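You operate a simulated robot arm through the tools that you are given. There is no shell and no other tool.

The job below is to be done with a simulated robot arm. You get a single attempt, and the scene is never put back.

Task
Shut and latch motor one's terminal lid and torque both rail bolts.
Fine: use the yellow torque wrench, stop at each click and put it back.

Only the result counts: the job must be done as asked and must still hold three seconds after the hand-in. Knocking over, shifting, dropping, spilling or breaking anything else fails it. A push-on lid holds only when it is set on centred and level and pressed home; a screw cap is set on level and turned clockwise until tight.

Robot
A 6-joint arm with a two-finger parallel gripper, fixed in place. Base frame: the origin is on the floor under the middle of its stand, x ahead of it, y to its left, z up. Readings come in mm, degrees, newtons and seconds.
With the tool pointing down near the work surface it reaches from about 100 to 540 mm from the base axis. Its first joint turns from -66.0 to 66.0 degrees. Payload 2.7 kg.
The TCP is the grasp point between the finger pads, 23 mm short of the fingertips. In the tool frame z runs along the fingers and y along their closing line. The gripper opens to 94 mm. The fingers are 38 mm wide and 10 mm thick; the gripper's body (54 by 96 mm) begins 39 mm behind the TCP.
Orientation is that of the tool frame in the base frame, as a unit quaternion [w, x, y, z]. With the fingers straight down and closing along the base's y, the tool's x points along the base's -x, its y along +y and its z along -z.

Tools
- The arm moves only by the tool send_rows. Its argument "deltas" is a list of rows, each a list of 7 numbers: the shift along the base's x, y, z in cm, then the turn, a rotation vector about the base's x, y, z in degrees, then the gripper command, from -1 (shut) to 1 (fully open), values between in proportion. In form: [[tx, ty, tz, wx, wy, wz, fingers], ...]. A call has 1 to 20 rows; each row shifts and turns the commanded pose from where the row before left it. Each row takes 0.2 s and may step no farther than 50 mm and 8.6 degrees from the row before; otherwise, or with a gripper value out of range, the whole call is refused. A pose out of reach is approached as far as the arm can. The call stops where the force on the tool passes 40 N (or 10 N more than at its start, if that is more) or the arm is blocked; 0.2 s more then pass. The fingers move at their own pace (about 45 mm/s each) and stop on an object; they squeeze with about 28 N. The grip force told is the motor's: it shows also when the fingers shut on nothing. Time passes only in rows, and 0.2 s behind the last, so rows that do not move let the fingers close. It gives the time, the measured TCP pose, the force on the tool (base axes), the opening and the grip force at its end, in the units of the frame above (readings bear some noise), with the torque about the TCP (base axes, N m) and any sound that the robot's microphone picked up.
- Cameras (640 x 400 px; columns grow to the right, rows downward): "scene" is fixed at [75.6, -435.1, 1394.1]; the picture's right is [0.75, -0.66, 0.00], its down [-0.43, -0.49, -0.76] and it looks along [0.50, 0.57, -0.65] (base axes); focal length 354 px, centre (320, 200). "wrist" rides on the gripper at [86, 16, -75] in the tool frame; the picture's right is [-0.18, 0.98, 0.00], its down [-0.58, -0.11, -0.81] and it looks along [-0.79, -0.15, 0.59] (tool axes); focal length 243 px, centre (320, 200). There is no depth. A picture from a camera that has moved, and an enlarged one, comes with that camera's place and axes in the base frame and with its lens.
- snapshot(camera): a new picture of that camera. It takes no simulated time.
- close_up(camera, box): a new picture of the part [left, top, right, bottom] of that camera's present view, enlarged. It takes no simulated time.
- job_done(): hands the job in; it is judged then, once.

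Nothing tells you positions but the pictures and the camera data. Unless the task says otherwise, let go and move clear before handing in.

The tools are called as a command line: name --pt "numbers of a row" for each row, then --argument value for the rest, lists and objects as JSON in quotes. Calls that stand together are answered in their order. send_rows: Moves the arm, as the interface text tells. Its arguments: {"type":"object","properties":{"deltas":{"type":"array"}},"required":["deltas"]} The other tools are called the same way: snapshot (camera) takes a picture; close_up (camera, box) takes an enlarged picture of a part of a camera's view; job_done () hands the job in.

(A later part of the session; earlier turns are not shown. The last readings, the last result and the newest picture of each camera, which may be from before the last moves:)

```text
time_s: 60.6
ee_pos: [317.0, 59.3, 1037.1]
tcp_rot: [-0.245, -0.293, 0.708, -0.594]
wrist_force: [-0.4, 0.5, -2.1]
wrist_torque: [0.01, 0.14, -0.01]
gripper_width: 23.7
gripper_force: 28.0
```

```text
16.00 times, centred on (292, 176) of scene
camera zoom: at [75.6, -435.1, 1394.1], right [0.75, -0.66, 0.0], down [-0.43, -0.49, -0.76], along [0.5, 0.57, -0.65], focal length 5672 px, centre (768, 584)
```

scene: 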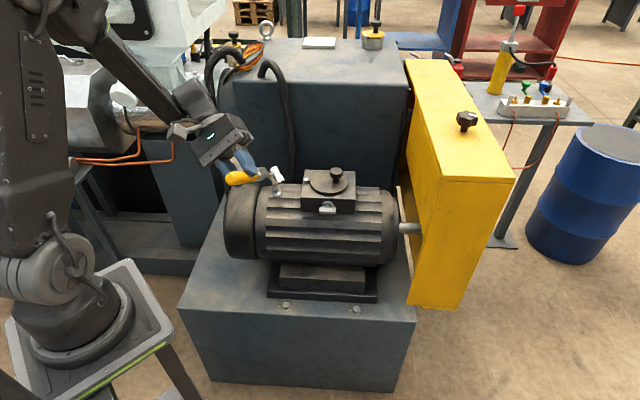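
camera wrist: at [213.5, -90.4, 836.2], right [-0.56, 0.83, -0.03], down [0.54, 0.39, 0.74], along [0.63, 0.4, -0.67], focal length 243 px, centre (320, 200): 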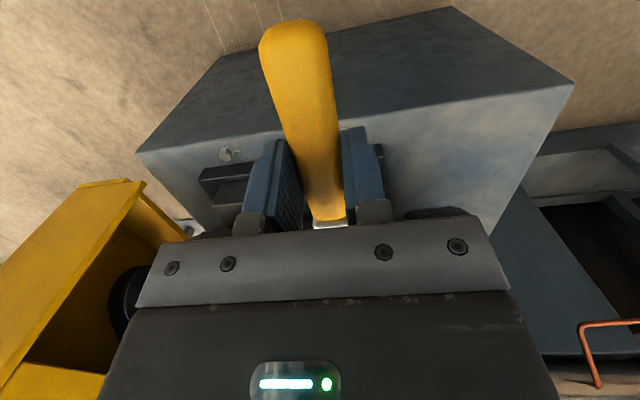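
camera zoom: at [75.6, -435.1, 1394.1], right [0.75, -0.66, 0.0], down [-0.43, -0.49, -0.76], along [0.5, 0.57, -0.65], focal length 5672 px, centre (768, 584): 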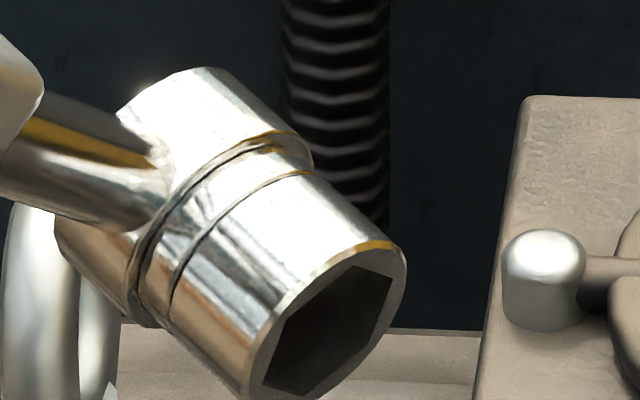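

The socket's hex has a corner lined up with the handle. With the bolt corners at 15° + 60°·k, the wrench should go on with the handle heading 195° or 255°. I'll straighten up, turn to the 195° heading first for a clear view, and descend near bolt 1.

send_rows --pt "0 0 0 8 0 0 -1" --pt "0 0 0 8 0 0 -1" --pt "0 0 0 8 0 0 -1" --pt "0 0 0 8 0 0 -1" --pt "0 0 0 8 0 0 -1" --pt "0 0 0 8 0 0 -1" --pt "0 0 0 8 0 0 -1" --pt "0 0 0 8 0 0 -1" --pt "0 0 0 8 0 0 -1" --pt "0 0 0 8 0 0 -1" --pt "-1.3 -0.7 0 0 0 -7.5 -1" --pt "-1.3 -0.7 -1 0 0 -7.5 -1" --pt "-1.3 -0.7 -2 0 0 -7.5 -1" --pt "-1.3 -0.7 -2 0 0 -7.5 -1" --pt "-1.5 -0.7 -2 0 0 0 -1" --pt "-1.5 -0.6 -2 0 0 0 -1" --pt "0 0 0 0 0 0 -1"

snapshot --camera "scene"

```text
time_s: 64.2
ee_pos: [235.4, 18.3, 947.5]
tcp_rot: [0.002, -0.13, 0.992, 0.0]
wrist_force: [-0.2, 0.4, -1.9]
wrist_torque: [-0.01, 0.11, 0.0]
gripper_width: 23.9
gripper_force: 27.6
```

```text
taken
```

scene: 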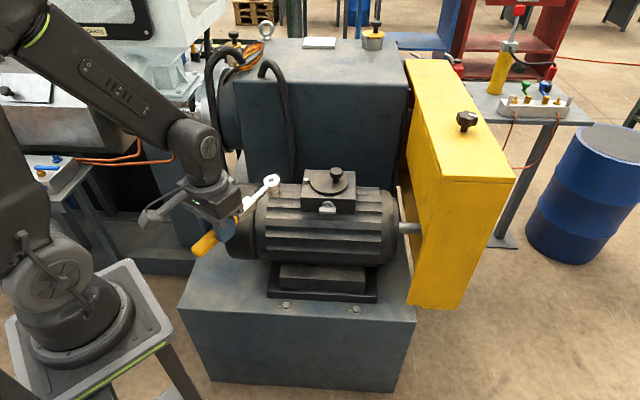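

send_rows --pt "0 0 -3.5 0 0 0 -1" --pt "0 0 -3.5 0 0 0 -1" --pt "0 0 -3.5 0 0 0 -1" --pt "0 0 -2 0 0 0 -1" --pt "0 0 -2 0 0 0 -1" --pt "0 0 -2 0 0 0 -1" --pt "0 0 -2 0 0 0 -1" --pt "0 0 -2 0 0 0 -1" --pt "0 0 -2 0 0 0 -1" --pt "0 0 -2 0 0 0 -1" --pt "0 0 -2 0 0 0 -1" --pt "0 0 -2 0 0 0 -1" --pt "0 0 -2 0 0 0 -1" --pt "0 0 0 0 0 0 -1"

snapshot --camera "scene"

close_up --camera "scene" --box '[225, 250, 353, 330]'

```text
time_s: 67.2
ee_pos: [240.3, 20.7, 641.4]
tcp_rot: [0.001, -0.129, 0.992, -0.001]
wrist_force: [-0.2, 0.4, -2.7]
wrist_torque: [-0.08, 0.15, 0.01]
gripper_width: 23.7
gripper_force: 27.1
out of reach, approached as far as the arm can: row 1
```

```text
taken
```

scene: 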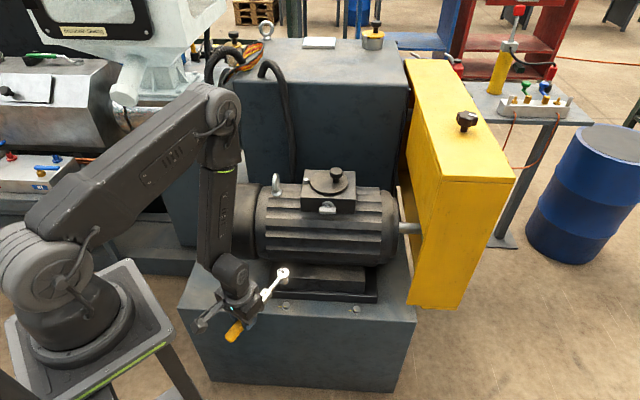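

```text
5.00 times, centred on (289, 290) of scene
camera zoom: at [75.6, -435.1, 1394.1], right [0.75, -0.66, 0.0], down [-0.43, -0.49, -0.76], along [0.5, 0.57, -0.65], focal length 1773 px, centre (475, -250)
```

zoom: 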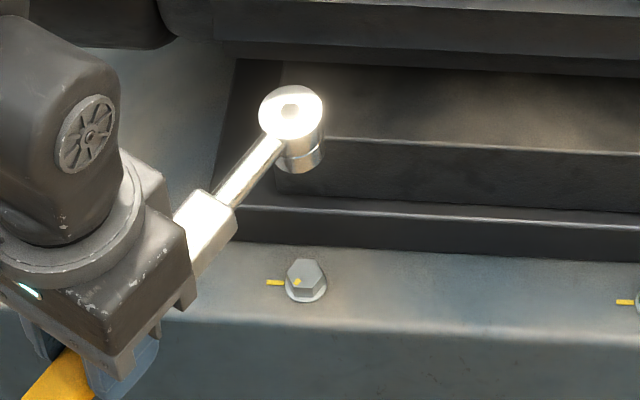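

I have a clear view of both the head and bolt 1. I'll level the wrench here, now below the singular zone, and measure the head position.

send_rows --pt "0 0 0 -0.7 2.56 0 -1" --pt "0 0 0 -0.67 2.56 0 -1" --pt "0 0 0 0 0 0 -1" --pt "0 0 0 0 0 0 -1"

close_up --camera "scene" --box '[262, 262, 302, 287]'

close_up --camera "scene" --box '[225, 250, 353, 330]'

```text
time_s: 68.2
ee_pos: [241.2, 19.5, 641.7]
tcp_rot: [-0.045, -0.129, 0.991, -0.006]
wrist_force: [-0.7, -0.3, -2.1]
wrist_torque: [-0.06, 0.11, -0.01]
gripper_width: 23.9
gripper_force: 28.1
```

```text
16.00 times, centred on (282, 274) of scene
camera zoom: at [75.6, -435.1, 1394.1], right [0.75, -0.66, 0.0], down [-0.43, -0.49, -0.76], along [0.5, 0.57, -0.65], focal length 5672 px, centre (928, -992)
```

zoom: 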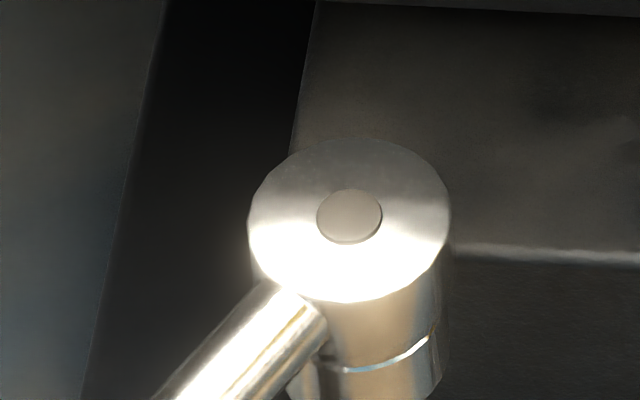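

```text
5.00 times, centred on (289, 290) of scene
camera zoom: at [75.6, -435.1, 1394.1], right [0.75, -0.66, 0.0], down [-0.43, -0.49, -0.76], along [0.5, 0.57, -0.65], focal length 1773 px, centre (475, -250)
```

zoom: 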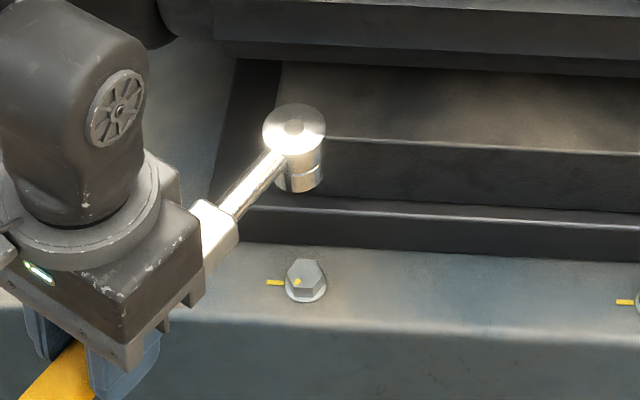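

The wrench is level, judging by the disc's ellipse, and the head reads at about (383, 58) from the TCP. I'll get another bearing on bolt 1 from the wrist camera.

snapshot --camera "wrist"

close_up --camera "scene" --box '[266, 290, 306, 315]'

```text
taken
camera wrist: at [159.2, 16.0, 724.5], right [-0.08, 1.0, -0.02], down [0.66, 0.06, 0.75], along [0.75, 0.05, -0.66], focal length 243 px, centre (320, 200)
```

wrist: 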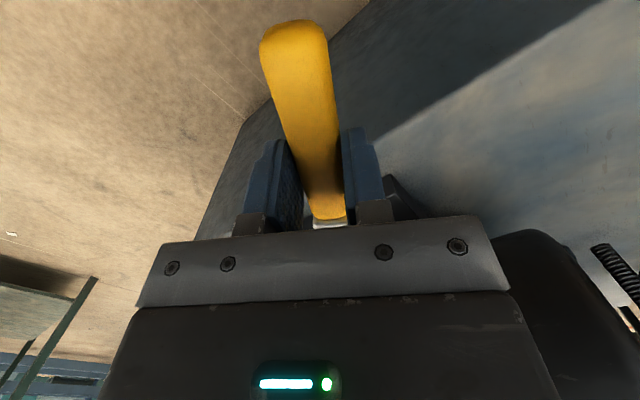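

```text
16.00 times, centred on (286, 302) of scene
camera zoom: at [75.6, -435.1, 1394.1], right [0.75, -0.66, 0.0], down [-0.43, -0.49, -0.76], along [0.5, 0.57, -0.65], focal length 5672 px, centre (864, -1440)
```

zoom: 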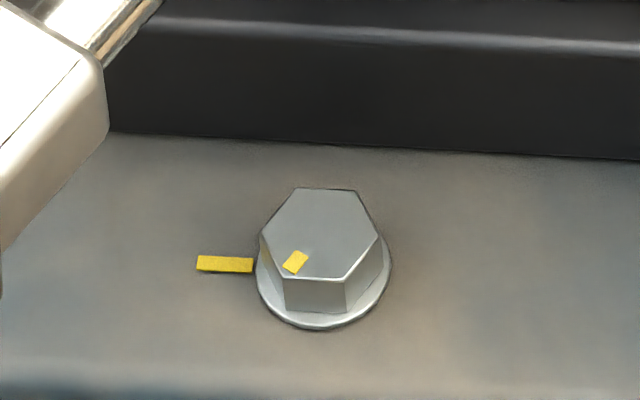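

The socket opening is about 12.5 mm at the corners against the bolt's 10.5 mm, so I have roughly 1.5 mm of tolerance. I'll shift over the bolt and come down to just above it to check the alignment.

send_rows --pt "-0.31 -0.28 -1.5 0 0 0 -1" --pt "-0.31 -0.28 -1.5 0 0 0 -1" --pt "0 0 -2 0 0 0 -1" --pt "0 0 -2 0 0 0 -1" --pt "0 0 0 0 0 0 -1" --pt "0 0 0 0 0 0 -1"

close_up --camera "scene" --box '[266, 285, 306, 310]'

close_up --camera "scene" --box '[225, 250, 353, 330]'

```text
time_s: 69.6
ee_pos: [234.2, 13.0, 572.9]
tcp_rot: [-0.045, -0.129, 0.991, -0.006]
wrist_force: [-1.2, 0.7, -3.8]
wrist_torque: [-0.06, 0.16, 0.01]
gripper_width: 23.7
gripper_force: 28.1
```

```text
16.00 times, centred on (286, 298) of scene
camera zoom: at [75.6, -435.1, 1394.1], right [0.75, -0.66, 0.0], down [-0.43, -0.49, -0.76], along [0.5, 0.57, -0.65], focal length 5672 px, centre (864, -1360)
```

zoom: 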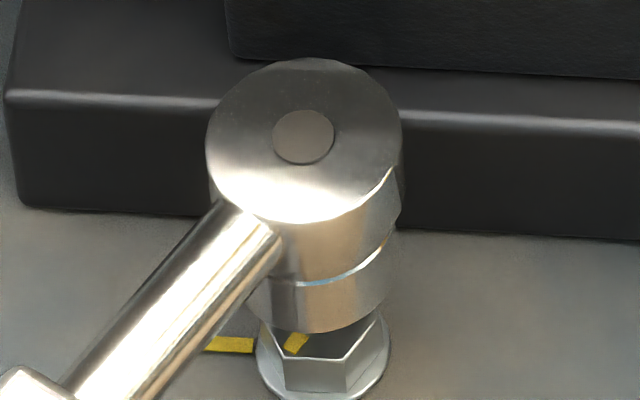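

```text
5.00 times, centred on (289, 290) of scene
camera zoom: at [75.6, -435.1, 1394.1], right [0.75, -0.66, 0.0], down [-0.43, -0.49, -0.76], along [0.5, 0.57, -0.65], focal length 1773 px, centre (475, -250)
```

zoom: 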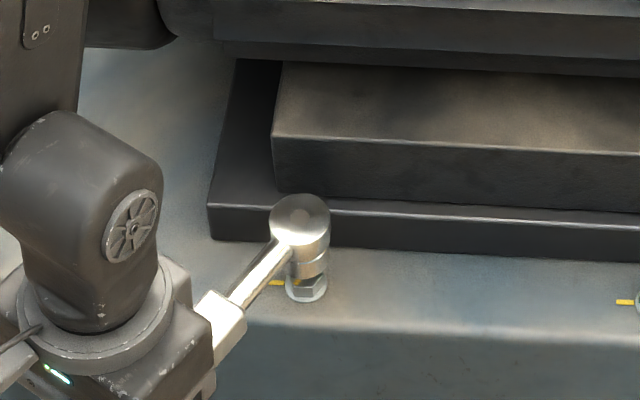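

The head is within about 1 mm of the bolt axis. I'll lift slightly and swing the handle round to the 255° heading about this same centre, since from there a clockwise pull stays clear of the motor.

send_rows --pt "0 0 1 0 0 0 -1" --pt "0.62 -1.83 0 0 0 7.5 -1" --pt "0.85 -1.72 0 0 0 7.5 -1" --pt "1.07 -1.6 0 0 0 7.5 -1" --pt "1.27 -1.44 0 0 0 7.5 -1" --pt "1.44 -1.27 0 0 0 7.5 -1" --pt "1.6 -1.07 0 0 0 7.5 -1" --pt "1.72 -0.85 0 0 0 7.5 -1" --pt "1.83 -0.62 0 0 0 7.5 -1" --pt "0 0 0 0 0 0 -1" --pt "0 0 0 0 0 0 -1"

close_up --camera "scene" --box '[266, 285, 306, 310]'

snapshot --camera "scene"

```text
time_s: 72.0
ee_pos: [300.1, -60.4, 578.1]
tcp_rot: [-0.028, -0.527, 0.849, -0.032]
wrist_force: [0.0, 0.6, -3.0]
wrist_torque: [-0.12, 0.09, 0.03]
gripper_width: 23.9
gripper_force: 28.4
out of reach, approached as far as the arm can: row 5, 6, 7, 9
```

```text
16.00 times, centred on (286, 298) of scene
camera zoom: at [75.6, -435.1, 1394.1], right [0.75, -0.66, 0.0], down [-0.43, -0.49, -0.76], along [0.5, 0.57, -0.65], focal length 5672 px, centre (864, -1360)
```

zoom: 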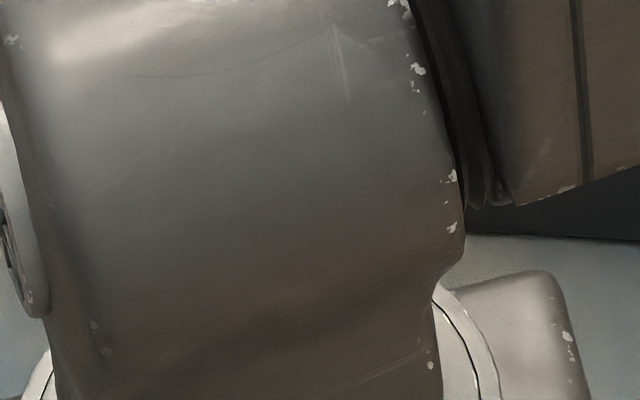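

```text
taken
```

scene: 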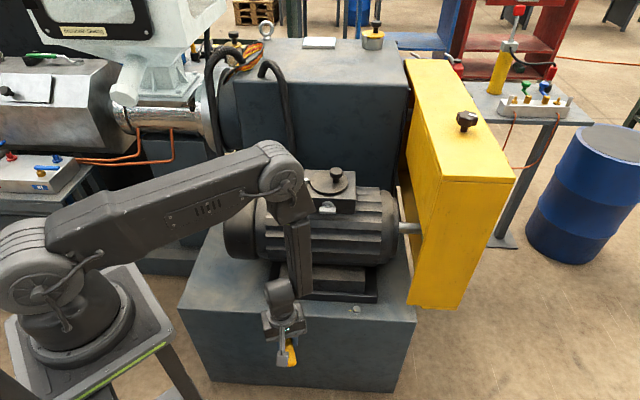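

The swing was only partly achieved; some rows were flagged and truncated. The tool is now at a heading of about 244° with the head off the bolt. I'll test small moves to see whether this is a hard limit.

send_rows --pt "0 0 0.5 0 0 2 -1"

send_rows --pt "0.5 -0.3 0 0 0 2 -1"

send_rows --pt "0.5 -0.3 0 0 0 2 -1"

```text
time_s: 72.4
ee_pos: [297.8, -59.3, 583.3]
tcp_rot: [-0.027, -0.542, 0.84, -0.032]
wrist_force: [-0.3, 0.0, -2.9]
wrist_torque: [-0.12, 0.05, 0.02]
gripper_width: 23.8
gripper_force: 28.2
```

```text
time_s: 72.8
ee_pos: [299.7, -62.6, 582.8]
tcp_rot: [-0.027, -0.555, 0.83, -0.034]
wrist_force: [0.1, -0.2, -2.8]
wrist_torque: [-0.14, 0.07, -0.02]
gripper_width: 23.5
gripper_force: 27.6
out of reach, approached as far as the arm can: row 1
```

```text
time_s: 73.2
ee_pos: [299.8, -64.5, 582.7]
tcp_rot: [-0.027, -0.57, 0.82, -0.034]
wrist_force: [-0.1, -0.2, -3.2]
wrist_torque: [-0.11, 0.04, -0.03]
gripper_width: 23.9
gripper_force: 27.5
out of reach, approached as far as the arm can: row 1
```

I understand it now: with a tangential tilt the wrist can't pass the zone where the forearm goes vertical. The cleanest fix is to grip the wrench so it is level with a vertical tool. I'll take it back to its rest spot and re-grip it there, starting by straightening the tool and rising.

send_rows --pt "0 0 1 2.5 -0.93 0 -1" --pt "0 0 1 2.47 -0.93 0 -1" --pt "0 0 0 0 0 0 -1" --pt "0 0 2 0 0 -5 -1" --pt "0 0 2 0 0 -5 -1" --pt "0 0 2 0 0 -5 -1" --pt "0 0 2 0 0 -5 -1" --pt "0 0 2 0 0 -4.5 -1" --pt "0 0 0 0 0 0 -1"

```text
time_s: 75.2
ee_pos: [297.9, -63.4, 706.0]
tcp_rot: [0.007, -0.383, 0.924, -0.008]
wrist_force: [0.0, -0.1, -2.9]
wrist_torque: [-0.1, 0.07, -0.01]
gripper_width: 23.5
gripper_force: 28.0
```

send_rows --pt "0 0 2 0.54 1.09 0 -1" --pt "0 0 3 0 0 0 -1" --pt "0 0 3 0 0 0 -1" --pt "0 0 4 0 0 0 -1" --pt "0 0 4 0 0 0 -1" --pt "0 0 3.5 0 0 0 -1" --pt "0 0 0 0 0 0 -1"

```text
time_s: 76.8
ee_pos: [299.9, -64.5, 898.9]
tcp_rot: [0.0, -0.382, 0.924, 0.001]
wrist_force: [0.1, 0.7, -2.7]
wrist_torque: [-0.07, 0.09, 0.0]
gripper_width: 24.0
gripper_force: 28.0
```

send_rows --pt "-0.595 4.375 0 0 0 0 -1" --pt "-0.595 4.375 0 0 0 0 -1" --pt "-0.595 4.375 0 0 0 0 -1" --pt "-0.595 4.375 0 0 0 0 -1" --pt "-0.595 4.375 0 0 0 0 -1" --pt "-0.595 4.375 0 0 0 0 -1" --pt "-0.595 4.375 0 0 0 0 -1" --pt "-0.595 4.375 0 0 0 0 -1" --pt "0 0 0 0 0 0 -1" --pt "0 0 -2.5 0 0 0 -1" --pt "0 0 -2.5 0 0 0 -1" --pt "0 0 -2.5 0 0 0 -1" --pt "0 0 -2.5 0 0 0 -1" --pt "0 0 -2.5 0 0 0 -1" --pt "0 0 -2.5 0 0 0 -1" --pt "0 0 0 0 0 0 -1"

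```text
time_s: 80.2
ee_pos: [251.7, 286.7, 749.3]
tcp_rot: [0.001, -0.383, 0.924, 0.001]
wrist_force: [-1.1, 0.5, -3.8]
wrist_torque: [-0.08, 0.1, -0.04]
gripper_width: 23.9
gripper_force: 28.0
```

send_rows --pt "0 0 -2.5 0 0 0 -1" --pt "0 0 -2.5 0 0 0 -1" --pt "0 0 -2.5 0 0 0 -1" --pt "0 0 -2.5 0 0 0 -1" --pt "0 0 -2.5 0 0 0 -1" --pt "0 0 -2.5 0 0 0 -1" --pt "0 0 -2.5 0 0 0 -1" --pt "0 0 -2 0 0 0 -1" --pt "0 0 0 0 0 0 -1"

close_up --camera "scene" --box '[170, 210, 266, 310]'

```text
time_s: 82.2
ee_pos: [252.0, 287.3, 551.5]
tcp_rot: [0.0, -0.383, 0.924, 0.002]
wrist_force: [-0.4, -0.3, -3.1]
wrist_torque: [-0.11, 0.13, 0.02]
gripper_width: 23.8
gripper_force: 28.1
```

```text
4.00 times, centred on (218, 260) of scene
camera zoom: at [75.6, -435.1, 1394.1], right [0.75, -0.66, 0.0], down [-0.43, -0.49, -0.76], along [0.5, 0.57, -0.65], focal length 1418 px, centre (728, -40)
```

zoom: 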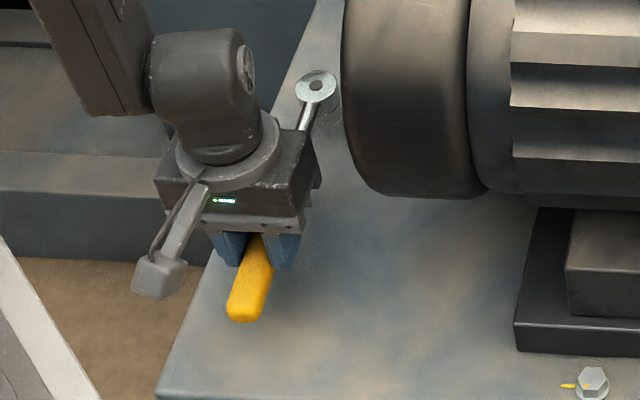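

I'm back over the rest spot. I'll set the wrench down gently and open the fingers.

send_rows --pt "0 0 -1 0 0 0 -1" --pt "0 0 -0.7 0 0 0 -1" --pt "0 0 -0.3 0 0 0 -1" --pt "0 0 0 0 0 0 -1"

```text
time_s: 83.2
ee_pos: [249.7, 286.9, 532.5]
tcp_rot: [0.0, -0.382, 0.924, 0.001]
wrist_force: [0.5, -0.1, -2.4]
wrist_torque: [-0.08, 0.1, 0.02]
gripper_width: 23.9
gripper_force: 27.6
```

send_rows --pt "0 0 -0.15 0 0 0 -1" --pt "0 0 0 0 0 0 -1"

send_rows --pt "0 0 -0.1 0 0 0 -1" --pt "0 0 0 0 0 0 -1"

send_rows --pt "0 0 -0.1 0 0 0 -1" --pt "0 0 0 0 0 0 -1"

```text
time_s: 83.8
ee_pos: [250.9, 287.7, 531.9]
tcp_rot: [0.002, -0.383, 0.924, 0.001]
wrist_force: [0.3, -0.3, -2.0]
wrist_torque: [-0.11, 0.08, -0.01]
gripper_width: 23.7
gripper_force: 27.8
```

```text
time_s: 84.4
ee_pos: [251.0, 285.1, 530.7]
tcp_rot: [0.0, -0.382, 0.924, 0.001]
wrist_force: [-4.7, -3.4, 8.2]
wrist_torque: [0.89, -0.85, 0.07]
gripper_width: 23.8
gripper_force: 28.1
```

```text
time_s: 85.0
ee_pos: [251.2, 286.7, 530.1]
tcp_rot: [0.001, -0.383, 0.924, 0.002]
wrist_force: [-3.6, -2.1, 8.9]
wrist_torque: [0.59, -0.54, 0.21]
gripper_width: 23.5
gripper_force: 28.5
```

The head touched down with 8 N. I'll open the fingers now and check that the wrench is resting.

send_rows --pt "0 0 0 0 0 0 -0.3" --pt "0 0 0 0 0 0 0.1" --pt "0 0 0 0 0 0 0.28" --pt "0 0 0 0 0 0 0.28"

close_up --camera "scene" --box '[170, 225, 266, 305]'

snapshot --camera "wrist"

```text
time_s: 86.0
ee_pos: [250.1, 286.9, 530.0]
tcp_rot: [0.001, -0.382, 0.924, 0.003]
wrist_force: [0.6, -0.1, -0.5]
wrist_torque: [-0.01, -0.03, -0.02]
gripper_width: 60.2
gripper_force: 0.0
```

```text
5.00 times, centred on (218, 265) of scene
camera zoom: at [75.6, -435.1, 1394.1], right [0.75, -0.66, 0.0], down [-0.43, -0.49, -0.76], along [0.5, 0.57, -0.65], focal length 1773 px, centre (830, -125)
```

zoom: 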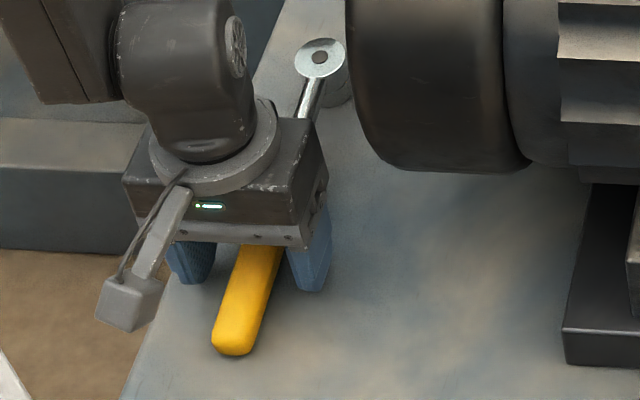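

```text
taken
camera wrist: at [177.6, 237.1, 604.4], right [-0.56, 0.83, 0.0], down [0.49, 0.33, 0.81], along [0.67, 0.46, -0.59], focal length 243 px, centre (320, 200)
```

wrist: 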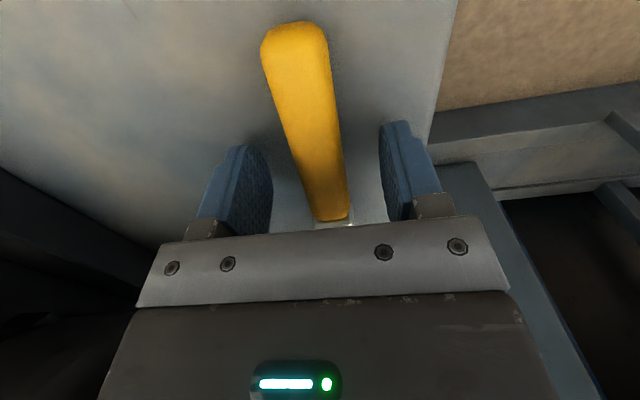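

The wrench is at rest. I'll slide back about 18 mm along the handle for more leverage, then tilt the tool 5.3° in small steps to be square with the wrench.

send_rows --pt "-0.6 -0.6 0.1 0 0 0 0.28" --pt "-0.65 -0.65 0 0 0 0 0.28" --pt "0 0 0 0.94 -0.94 0 0.28" --pt "0 0 0 0.94 -0.94 0 0.28" --pt "0 0 0 0.94 -0.94 0 0.28" --pt "0 0 0 0.94 -0.94 0 0.28" --pt "0 0 0 0 0 0 0.28"

snapshot --camera "wrist"

```text
time_s: 87.6
ee_pos: [238.2, 272.7, 530.0]
tcp_rot: [0.044, -0.381, 0.923, 0.02]
wrist_force: [0.7, 0.6, -0.4]
wrist_torque: [-0.01, 0.01, -0.02]
gripper_width: 60.4
gripper_force: 0.0
```

```text
taken
camera wrist: at [161.4, 220.1, 597.2], right [-0.56, 0.82, 0.02], down [0.43, 0.28, 0.86], along [0.7, 0.49, -0.51], focal length 243 px, centre (320, 200)
```

wrist: 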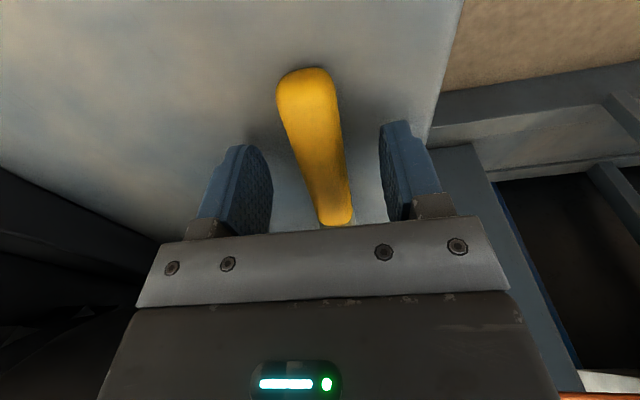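

The tilt worked without limits. I'll lower another 2 mm while watching force, then grip.

send_rows --pt "0 0 -0.1 0 0 0 0.28" --pt "0 0 -0.1 0 0 0 0.28" --pt "0 0 0 0 0 0 0.28"

send_rows --pt "0 0 -0.08 0 0 0 0.28" --pt "0 0 0 0 0 0 0.28"

```text
time_s: 88.4
ee_pos: [240.1, 273.1, 529.2]
tcp_rot: [0.045, -0.382, 0.923, 0.019]
wrist_force: [0.2, 1.0, -0.4]
wrist_torque: [0.02, -0.03, 0.0]
gripper_width: 60.1
gripper_force: 0.0
```

```text
time_s: 89.0
ee_pos: [239.8, 275.3, 528.3]
tcp_rot: [0.044, -0.383, 0.923, 0.019]
wrist_force: [-0.3, -0.3, -0.5]
wrist_torque: [0.05, -0.01, -0.01]
gripper_width: 60.2
gripper_force: 0.1
```

send_rows --pt "0 0 -0.05 0 0 0 -0.2" --pt "0 0 0 0 0 0 -1" --pt "0 0 0 0 0 0 -1" --pt "0 0 0 0 0 0 -1"

close_up --camera "scene" --box '[170, 225, 266, 305]'

```text
time_s: 90.0
ee_pos: [240.9, 273.5, 527.6]
tcp_rot: [0.044, -0.382, 0.923, 0.019]
wrist_force: [1.1, -0.7, 3.7]
wrist_torque: [-0.27, 0.12, 0.22]
gripper_width: 23.7
gripper_force: 28.2
```

```text
5.00 times, centred on (218, 265) of scene
camera zoom: at [75.6, -435.2, 1394.0], right [0.75, -0.66, 0.0], down [-0.43, -0.49, -0.76], along [0.5, 0.57, -0.65], focal length 1773 px, centre (830, -125)
```

zoom: 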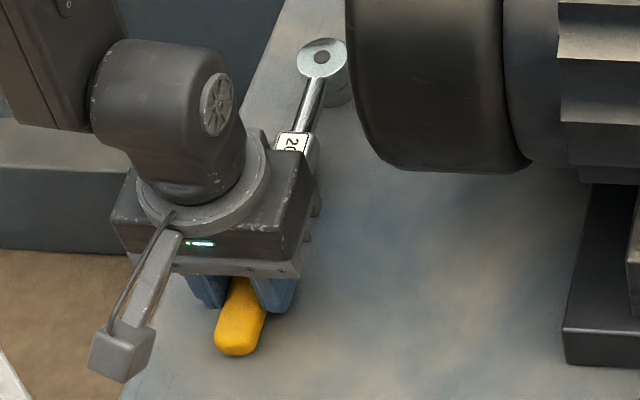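

The grip is good. I'll lift a little, return the tool to vertical, which should level the wrench, and rise.

send_rows --pt "0 0 0.5 0 0 0 -1" --pt "0 0 1 0 0 0 -1" --pt "0 0 1.5 0 0 0 -1" --pt "0 0 0 -0.94 0.94 0 -1" --pt "0 0 0 -0.94 0.94 0 -1" --pt "0 0 0 -0.94 0.94 0 -1" --pt "0 0 0 -0.94 0.94 0 -1" --pt "0 0 0 0 0 0 -1"

close_up --camera "scene" --box '[170, 210, 266, 290]'

```text
time_s: 91.8
ee_pos: [237.8, 273.7, 558.0]
tcp_rot: [0.001, -0.382, 0.924, 0.001]
wrist_force: [1.0, 0.3, -2.4]
wrist_torque: [-0.17, 0.14, 0.02]
gripper_width: 23.8
gripper_force: 28.3
```

```text
5.00 times, centred on (218, 250) of scene
camera zoom: at [75.6, -435.1, 1394.1], right [0.75, -0.66, 0.0], down [-0.43, -0.49, -0.76], along [0.5, 0.57, -0.65], focal length 1773 px, centre (830, -50)
```

zoom: 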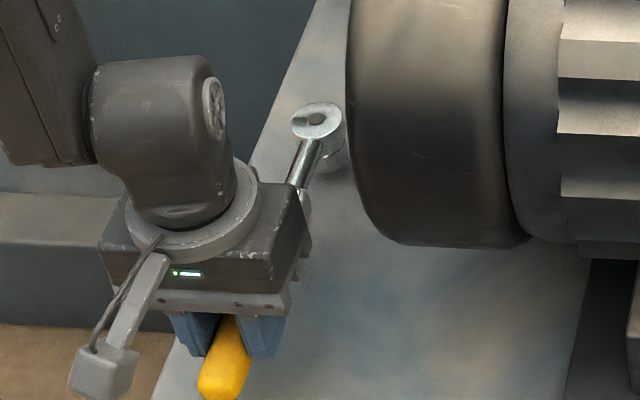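

send_rows --pt "0 0 3.5 0 0 0 -1" --pt "0 0 4 0 0 0 -1" --pt "0 0 4 0 0 0 -1" --pt "0 0 4 0 0 0 -1" --pt "0 0 4.5 0 0 0 -1" --pt "0 0 4.5 0 0 0 -1" --pt "0 0 4.5 0 0 0 -1" --pt "0 0 4.5 0 0 0 -1" --pt "-0.33 -4.4 0 0 0 -7.5 -1" --pt "-0.33 -4.4 0 0 0 -7.5 -1" --pt "-0.33 -4.4 0 0 0 -7.5 -1" --pt "-0.33 -4.4 0 0 0 -7.5 -1" --pt "-0.33 -4.4 0 0 0 0 -1" --pt "-0.33 -4.4 0 0 0 0 -1" --pt "0 0 0 0 0 0 -1"

```text
time_s: 95.0
ee_pos: [242.6, 13.6, 891.5]
tcp_rot: [0.0, -0.131, 0.991, 0.002]
wrist_force: [-0.1, 0.7, -3.3]
wrist_torque: [-0.06, 0.18, 0.01]
gripper_width: 23.9
gripper_force: 27.8
out of reach, approached as far as the arm can: row 13, 14
```

send_rows --pt "0 0 -2.5 0 0 0 -1" --pt "0 0 -2.5 0 0 0 -1" --pt "0 0 -2.5 0 0 0 -1" --pt "0 0 -2.5 0 0 0 -1" --pt "0 0 -2.5 0 0 0 -1" --pt "0 0 -2.5 0 0 0 -1" --pt "0 0 -2.5 0 0 0 -1" --pt "0 0 -2.5 0 0 0 -1" --pt "0 0 -2.5 0 0 0 -1" --pt "0 0 -2.5 0 0 0 -1" --pt "0 0 0 0 0 0 -1"

snapshot --camera "scene"

```text
time_s: 97.4
ee_pos: [271.4, 12.3, 654.4]
tcp_rot: [-0.015, -0.131, 0.991, -0.019]
wrist_force: [0.2, -0.4, -4.0]
wrist_torque: [-0.07, 0.2, 0.0]
gripper_width: 23.9
gripper_force: 27.7
out of reach, approached as far as the arm can: row 7, 8, 9, 10
```

```text
taken
```

scene: 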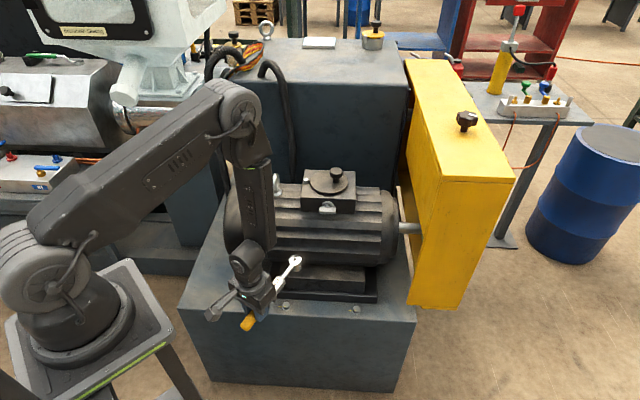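

The vertical crossing left the tool about 3° off. I'll correct the tilt here in small steps and see whether it responds.

send_rows --pt "0 0 -0.5 0.8 -0.47 0 -1" --pt "0 0 -0.5 0.8 -0.47 0 -1" --pt "0 0 -0.5 0.8 -0.48 0 -1" --pt "0 0 0 0 0 0 -1"

send_rows --pt "-0.7 0 -0.8 0 0 0 -1" --pt "-0.7 0 -0.8 0 0 0 -1" --pt "0 0 0 0 0 0 -1"

```text
time_s: 98.4
ee_pos: [279.4, 16.7, 644.7]
tcp_rot: [-0.009, -0.13, 0.991, -0.005]
wrist_force: [-14.0, -8.2, -1.0]
wrist_torque: [0.23, -0.46, -0.58]
gripper_width: 23.7
gripper_force: 27.9
out of reach, approached as far as the arm can: row 1, 2, 3
```

```text
time_s: 99.2
ee_pos: [282.9, 18.9, 629.2]
tcp_rot: [-0.008, -0.13, 0.991, -0.005]
wrist_force: [-15.3, -12.4, -4.6]
wrist_torque: [0.34, -0.22, -1.2]
gripper_width: 24.3
gripper_force: 28.0
out of reach, approached as far as the arm can: row 1, 2
```

The side force shows the wrench head has drifted outward and is touching the motor housing, at about 18 N. I'll stop the descent and swing the head away from the motor by yawing the tool clockwise.

send_rows --pt "0 0 0 0 0 -3 -1" --pt "0 0 0 0 0 -3 -1"

close_up --camera "scene" --box '[225, 190, 385, 330]'

```text
time_s: 99.8
ee_pos: [287.4, 21.1, 630.8]
tcp_rot: [-0.005, -0.079, 0.997, -0.005]
wrist_force: [-0.5, 0.9, -2.5]
wrist_torque: [-0.05, 0.18, -0.02]
gripper_width: 23.8
gripper_force: 28.2
```

```text
2.86 times, centred on (305, 260) of scene
camera zoom: at [75.7, -435.1, 1394.1], right [0.75, -0.66, 0.0], down [-0.43, -0.49, -0.76], along [0.5, 0.57, -0.65], focal length 1013 px, centre (363, 29)
```

zoom: 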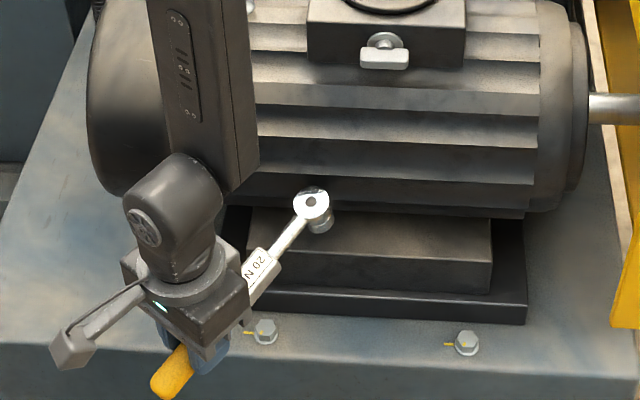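

The contact is released. I'll yaw further to swing the head well clear of the motor, then rise.

send_rows --pt "0 0 0 0 0 -6 -1" --pt "0 0 0 0 0 -7 -1" --pt "0 0 0 0 0 -7 -1" --pt "0 0 0 0 0 -7 -1" --pt "0 0 2 0 0 0 -1" --pt "0 0 2 0 0 0 -1" --pt "0 0 2 0 0 0 -1" --pt "0 0 2 0 0 0 -1" --pt "0 0 2 0 0 0 -1" --pt "0 0 0 0 0 0 -1"

snapshot --camera "scene"

```text
time_s: 102.0
ee_pos: [284.3, 19.7, 729.5]
tcp_rot: [-0.008, 0.156, 0.988, -0.002]
wrist_force: [-0.6, 0.5, -3.3]
wrist_torque: [0.05, 0.19, 0.0]
gripper_width: 23.8
gripper_force: 27.7
```

```text
taken
```

scene: 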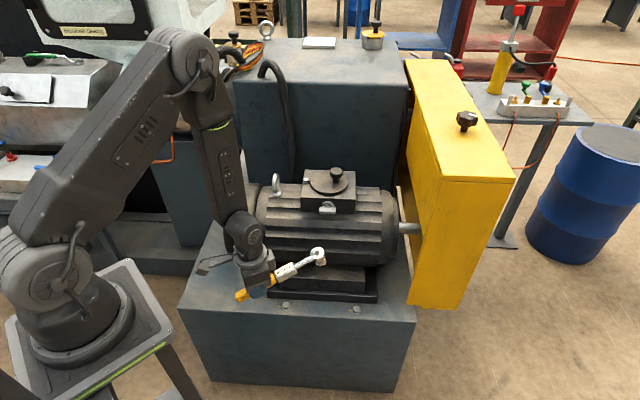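

The head is clear of the motor. My new plan for bolt 1 is to approach from the outer side, with the handle heading about 310° turning clockwise to about 250°. That keeps the arm on one side of the singular zone. First I'll rise and test the yaw in free air.

send_rows --pt "0 0 3 0.09 -0.94 0 -1" --pt "0 0 3.5 0 0 0 -1" --pt "0 0 3.5 0 0 0 -1" --pt "0 0 3.5 0 0 0 -1" --pt "0 0 3.5 0 0 0 -1" --pt "2 -2 3.5 0 0 0 -1" --pt "3 -3.5 0 0 0 8 -1" --pt "3 -3.5 0 0 0 8 -1" --pt "3 -3 0 0 0 8 -1" --pt "1 -2 0 0 0 8 -1" --pt "0 0 0 0 0 8 -1" --pt "0 0 0 0 0 8 -1" --pt "0 0 0 0 0 0 -1"

snapshot --camera "scene"

```text
time_s: 104.8
ee_pos: [404.0, -120.0, 934.8]
tcp_rot: [0.001, -0.26, 0.966, -0.002]
wrist_force: [-0.6, -0.5, -2.6]
wrist_torque: [-0.06, 0.2, 0.01]
gripper_width: 23.7
gripper_force: 28.0
```

```text
taken
```

scene: 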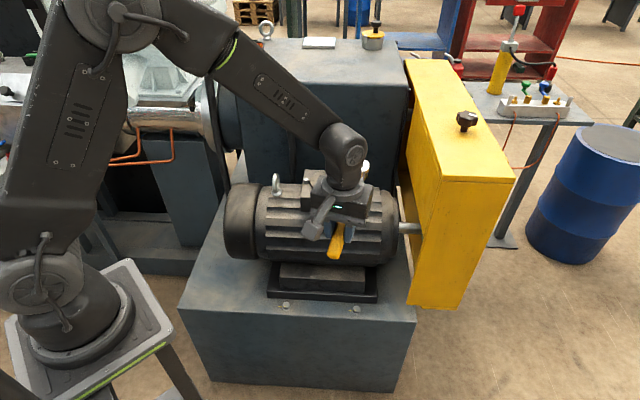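

send_rows --pt "0 0 0 0 0 8.2 -1" --pt "0 0 0 0 0 8.2 -1" --pt "0 0 0 0 0 8.2 -1" --pt "0 0 0 0 0 8.2 -1" --pt "0 0 0 0 0 8.2 -1" --pt "0 0 0 0 0 8.2 -1" --pt "0 0 0 0 0 8.2 -1" --pt "0 0 0 0 0 8.2 -1" --pt "0 0 0 0 0 8.2 -1" --pt "0 0 0 0 0 8.2 -1" --pt "0 0 0 0 0 8.2 -1" --pt "0 0 0 0 0 8.2 -1" --pt "0 0 0 0 0 0 -1"

snapshot --camera "scene"

```text
time_s: 107.6
ee_pos: [405.5, -118.8, 934.7]
tcp_rot: [-0.002, 0.901, -0.434, 0.0]
wrist_force: [1.2, 1.1, -2.2]
wrist_torque: [-0.15, -0.09, -0.02]
gripper_width: 23.6
gripper_force: 27.9
```

```text
taken
```

scene: 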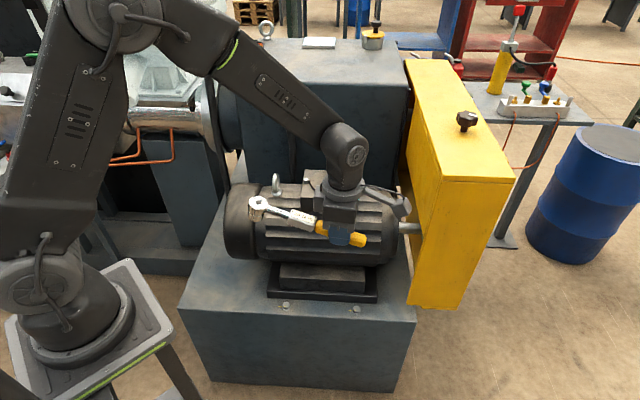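

The yaw to a 309° handle heading works with no limits. I'll move over bolt 1 and descend.

send_rows --pt "3.7 2.15 0 0 0 0 -1" --pt "3.7 2.15 0 0 0 0 -1" --pt "0 0 -4 0 0 0 -1" --pt "0 0 -4 0 0 0 -1" --pt "0 0 -4 0 0 0 -1" --pt "0 0 -4 0 0 0 -1" --pt "0 0 -4 0 0 0 -1" --pt "0 0 -4 0 0 0 -1" --pt "0 0 -4 0 0 0 -1" --pt "0 0 -4 0 0 0 -1" --pt "0 0 0 0 0 0 -1"

snapshot --camera "scene"

close_up --camera "scene" --box '[240, 255, 368, 335]'

```text
time_s: 110.0
ee_pos: [479.1, -74.2, 616.4]
tcp_rot: [-0.002, 0.9, -0.436, 0.0]
wrist_force: [1.1, -0.1, -3.6]
wrist_torque: [-0.15, -0.1, -0.01]
gripper_width: 24.0
gripper_force: 28.4
```

```text
taken
```

scene: 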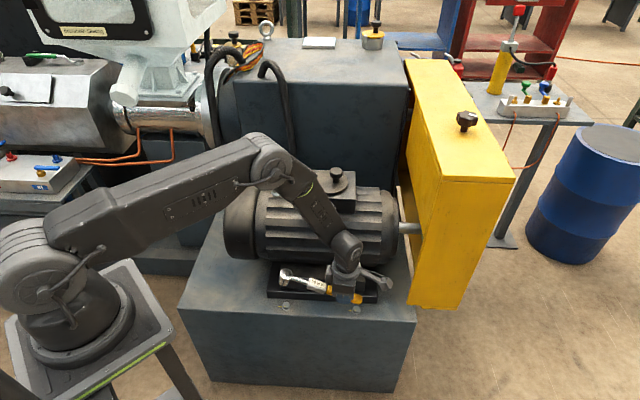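

```text
5.00 times, centred on (304, 295) of scene
camera zoom: at [75.6, -435.1, 1394.1], right [0.75, -0.66, 0.0], down [-0.43, -0.49, -0.76], along [0.5, 0.57, -0.65], focal length 1773 px, centre (400, -275)
```

zoom: 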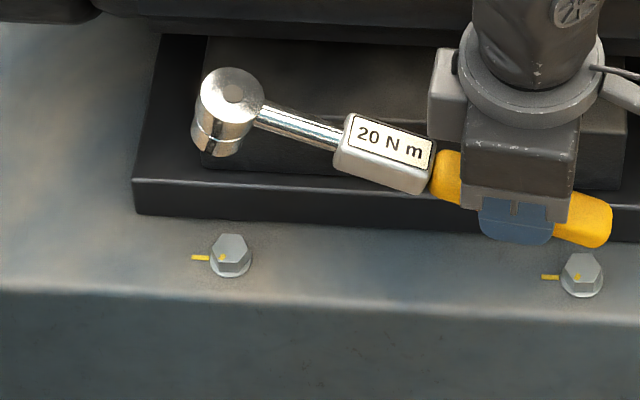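

Good visibility here, but the head looks slightly rolled about the handle axis, perhaps from the earlier touch. I'll zoom in to measure it.

close_up --camera "scene" --box '[272, 264, 312, 289]'

close_up --camera "scene" --box '[300, 270, 364, 310]'

snapshot --camera "wrist"

```text
16.00 times, centred on (292, 276) of scene
camera zoom: at [75.6, -435.1, 1394.1], right [0.75, -0.66, 0.0], down [-0.43, -0.49, -0.76], along [0.5, 0.57, -0.65], focal length 5672 px, centre (768, -1024)
```

zoom: 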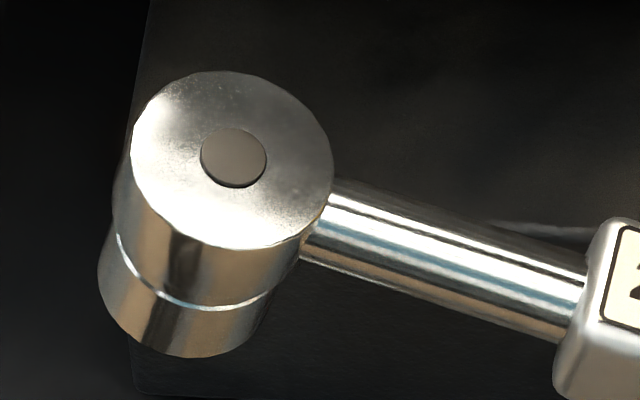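

```text
10.00 times, centred on (332, 290) of scene
camera zoom: at [75.6, -435.1, 1394.1], right [0.75, -0.66, 0.0], down [-0.43, -0.49, -0.76], along [0.5, 0.57, -0.65], focal length 3545 px, centre (200, -700)
```

zoom: 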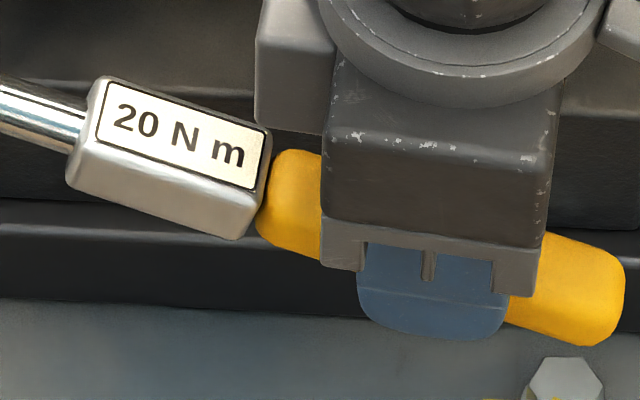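

```text
taken
camera wrist: at [519.8, -150.8, 691.6], right [-0.88, -0.47, 0.0], down [-0.28, 0.52, 0.81], along [-0.38, 0.72, -0.59], focal length 243 px, centre (320, 200)
```

wrist: 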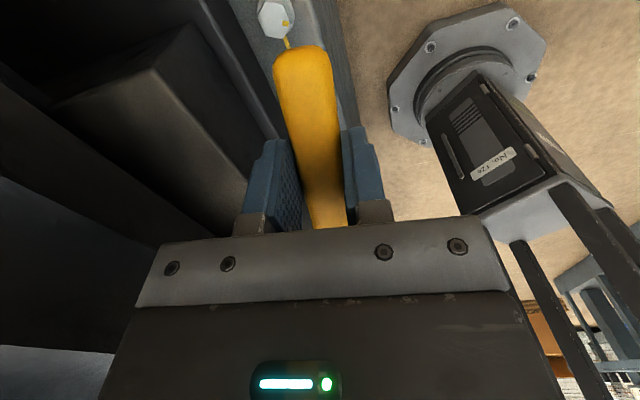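

The wrench pitched about 14° head-up in the grip during the touch on the motor. A tool tilt can compensate, and it also keeps the wrist away from its singularity. I'll level the wrench by pitching the tool.

send_rows --pt "0 0 0 -3.7 -2.95 0 -1" --pt "0 0 0 -3.7 -2.95 0 -1" --pt "0 0 0 -3.7 -2.95 0 -1" --pt "0 0 0 0 0 0 -1"

close_up --camera "scene" --box '[266, 272, 306, 297]'

close_up --camera "scene" --box '[260, 260, 388, 340]'

```text
time_s: 111.0
ee_pos: [480.4, -78.9, 616.0]
tcp_rot: [0.05, 0.894, -0.434, 0.097]
wrist_force: [-0.3, 0.4, -2.1]
wrist_torque: [-0.12, -0.12, 0.0]
gripper_width: 23.7
gripper_force: 27.7
out of reach, approached as far as the arm can: row 3
```

```text
16.00 times, centred on (286, 284) of scene
camera zoom: at [75.6, -435.1, 1394.1], right [0.75, -0.66, 0.0], down [-0.43, -0.49, -0.76], along [0.5, 0.57, -0.65], focal length 5672 px, centre (864, -1152)
```

zoom: 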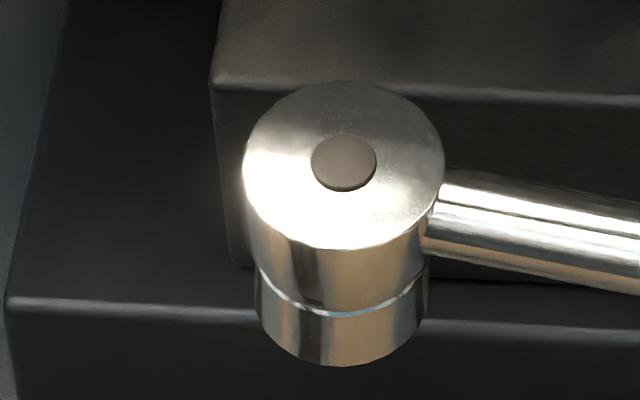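

```text
5.00 times, centred on (324, 300) of scene
camera zoom: at [75.6, -435.1, 1394.1], right [0.75, -0.66, 0.0], down [-0.43, -0.49, -0.76], along [0.5, 0.57, -0.65], focal length 1773 px, centre (300, -300)
```

zoom: 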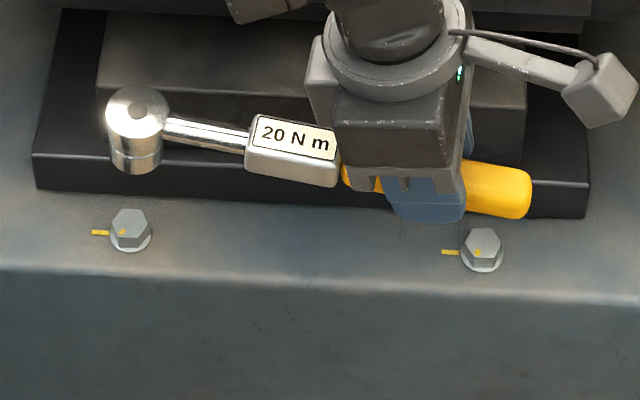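

Much closer: about 4° of head-up pitch remains. I'll take that out in two small steps.

send_rows --pt "0 0 0 -1.57 -1.24 0 -1" --pt "0 0 0 -1.57 -1.24 0 -1" --pt "0 0 0 0 0 0 -1"

close_up --camera "scene" --box '[266, 275, 306, 300]'

```text
time_s: 111.8
ee_pos: [482.6, -80.5, 616.4]
tcp_rot: [0.065, 0.891, -0.431, 0.129]
wrist_force: [0.4, 0.1, -2.6]
wrist_torque: [-0.13, -0.1, 0.0]
gripper_width: 24.0
gripper_force: 27.8
```

```text
16.00 times, centred on (286, 288) of scene
camera zoom: at [75.6, -435.1, 1394.1], right [0.75, -0.66, 0.0], down [-0.43, -0.49, -0.76], along [0.5, 0.57, -0.65], focal length 5672 px, centre (864, -1200)
```

zoom: 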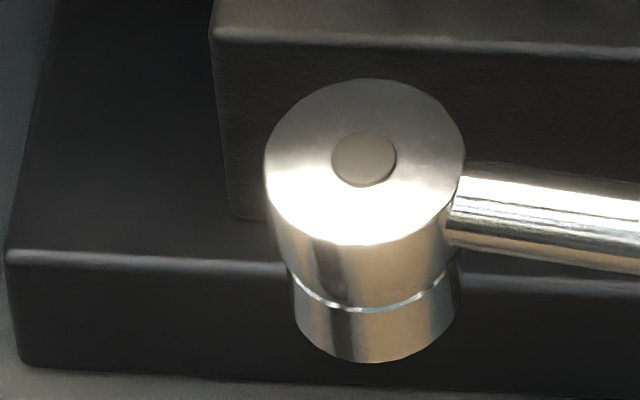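

The wrench is now level, and I put the head at about (384, 43) against the bolt at (376.4, 52). I'll rotate to about a 312° heading, shift over the bolt, and lower to just above it.

send_rows --pt "0.05 0.98 -0.5 0 0 1.85 -1" --pt "0.05 0.98 -0.5 0 0 1.85 -1" --pt "0 0 -1.5 0 0 0 -1" --pt "0 0 -1.3 0 0 0 -1" --pt "0 0 0 0 0 0 -1" --pt "0 0 0 0 0 0 -1"

close_up --camera "scene" --box '[266, 285, 306, 310]'

close_up --camera "scene" --box '[260, 260, 388, 340]'

```text
time_s: 113.2
ee_pos: [482.3, -59.7, 579.3]
tcp_rot: [0.062, 0.903, -0.4, 0.145]
wrist_force: [0.5, -0.3, -2.1]
wrist_torque: [-0.1, -0.13, 0.0]
gripper_width: 23.7
gripper_force: 27.9
```

```text
16.00 times, centred on (286, 298) of scene
camera zoom: at [75.6, -435.1, 1394.1], right [0.75, -0.66, 0.0], down [-0.43, -0.49, -0.76], along [0.5, 0.57, -0.65], focal length 5672 px, centre (864, -1360)
```

zoom: 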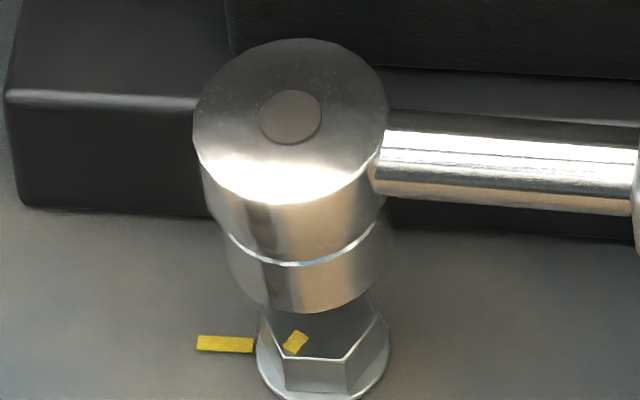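

```text
5.00 times, centred on (324, 300) of scene
camera zoom: at [75.6, -435.1, 1394.1], right [0.75, -0.66, 0.0], down [-0.43, -0.49, -0.76], along [0.5, 0.57, -0.65], focal length 1773 px, centre (300, -300)
```

zoom: 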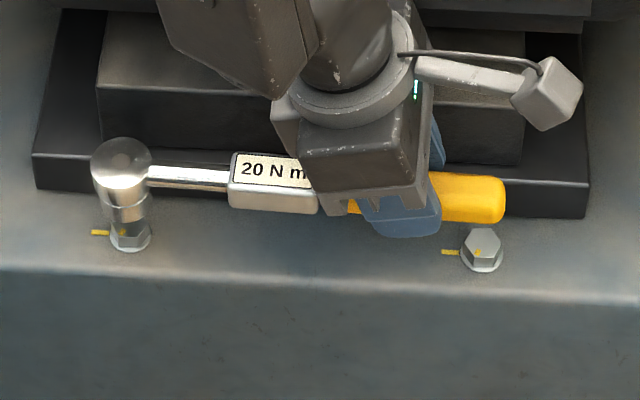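

The head is within about 2.5 mm of the bolt axis. I'll correct and lower to a few millimetres above the bolt head.

send_rows --pt "0.23 0.11 -0.7 0 0 0 -1" --pt "0 0 -0.8 0 0 0 -1" --pt "0 0 0 0 0 0 -1" --pt "0 0 0 0 0 0 -1"

close_up --camera "scene" --box '[266, 289, 306, 314]'

```text
time_s: 114.2
ee_pos: [483.3, -57.1, 564.7]
tcp_rot: [0.062, 0.903, -0.4, 0.144]
wrist_force: [0.1, -0.2, -3.9]
wrist_torque: [-0.14, -0.08, -0.01]
gripper_width: 23.8
gripper_force: 27.4
```

```text
16.00 times, centred on (286, 302) of scene
camera zoom: at [75.6, -435.1, 1394.1], right [0.75, -0.66, 0.0], down [-0.43, -0.49, -0.76], along [0.5, 0.57, -0.65], focal length 5672 px, centre (864, -1424)
```

zoom: 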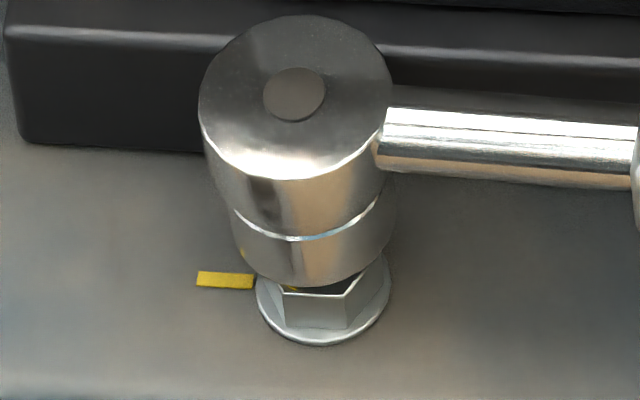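

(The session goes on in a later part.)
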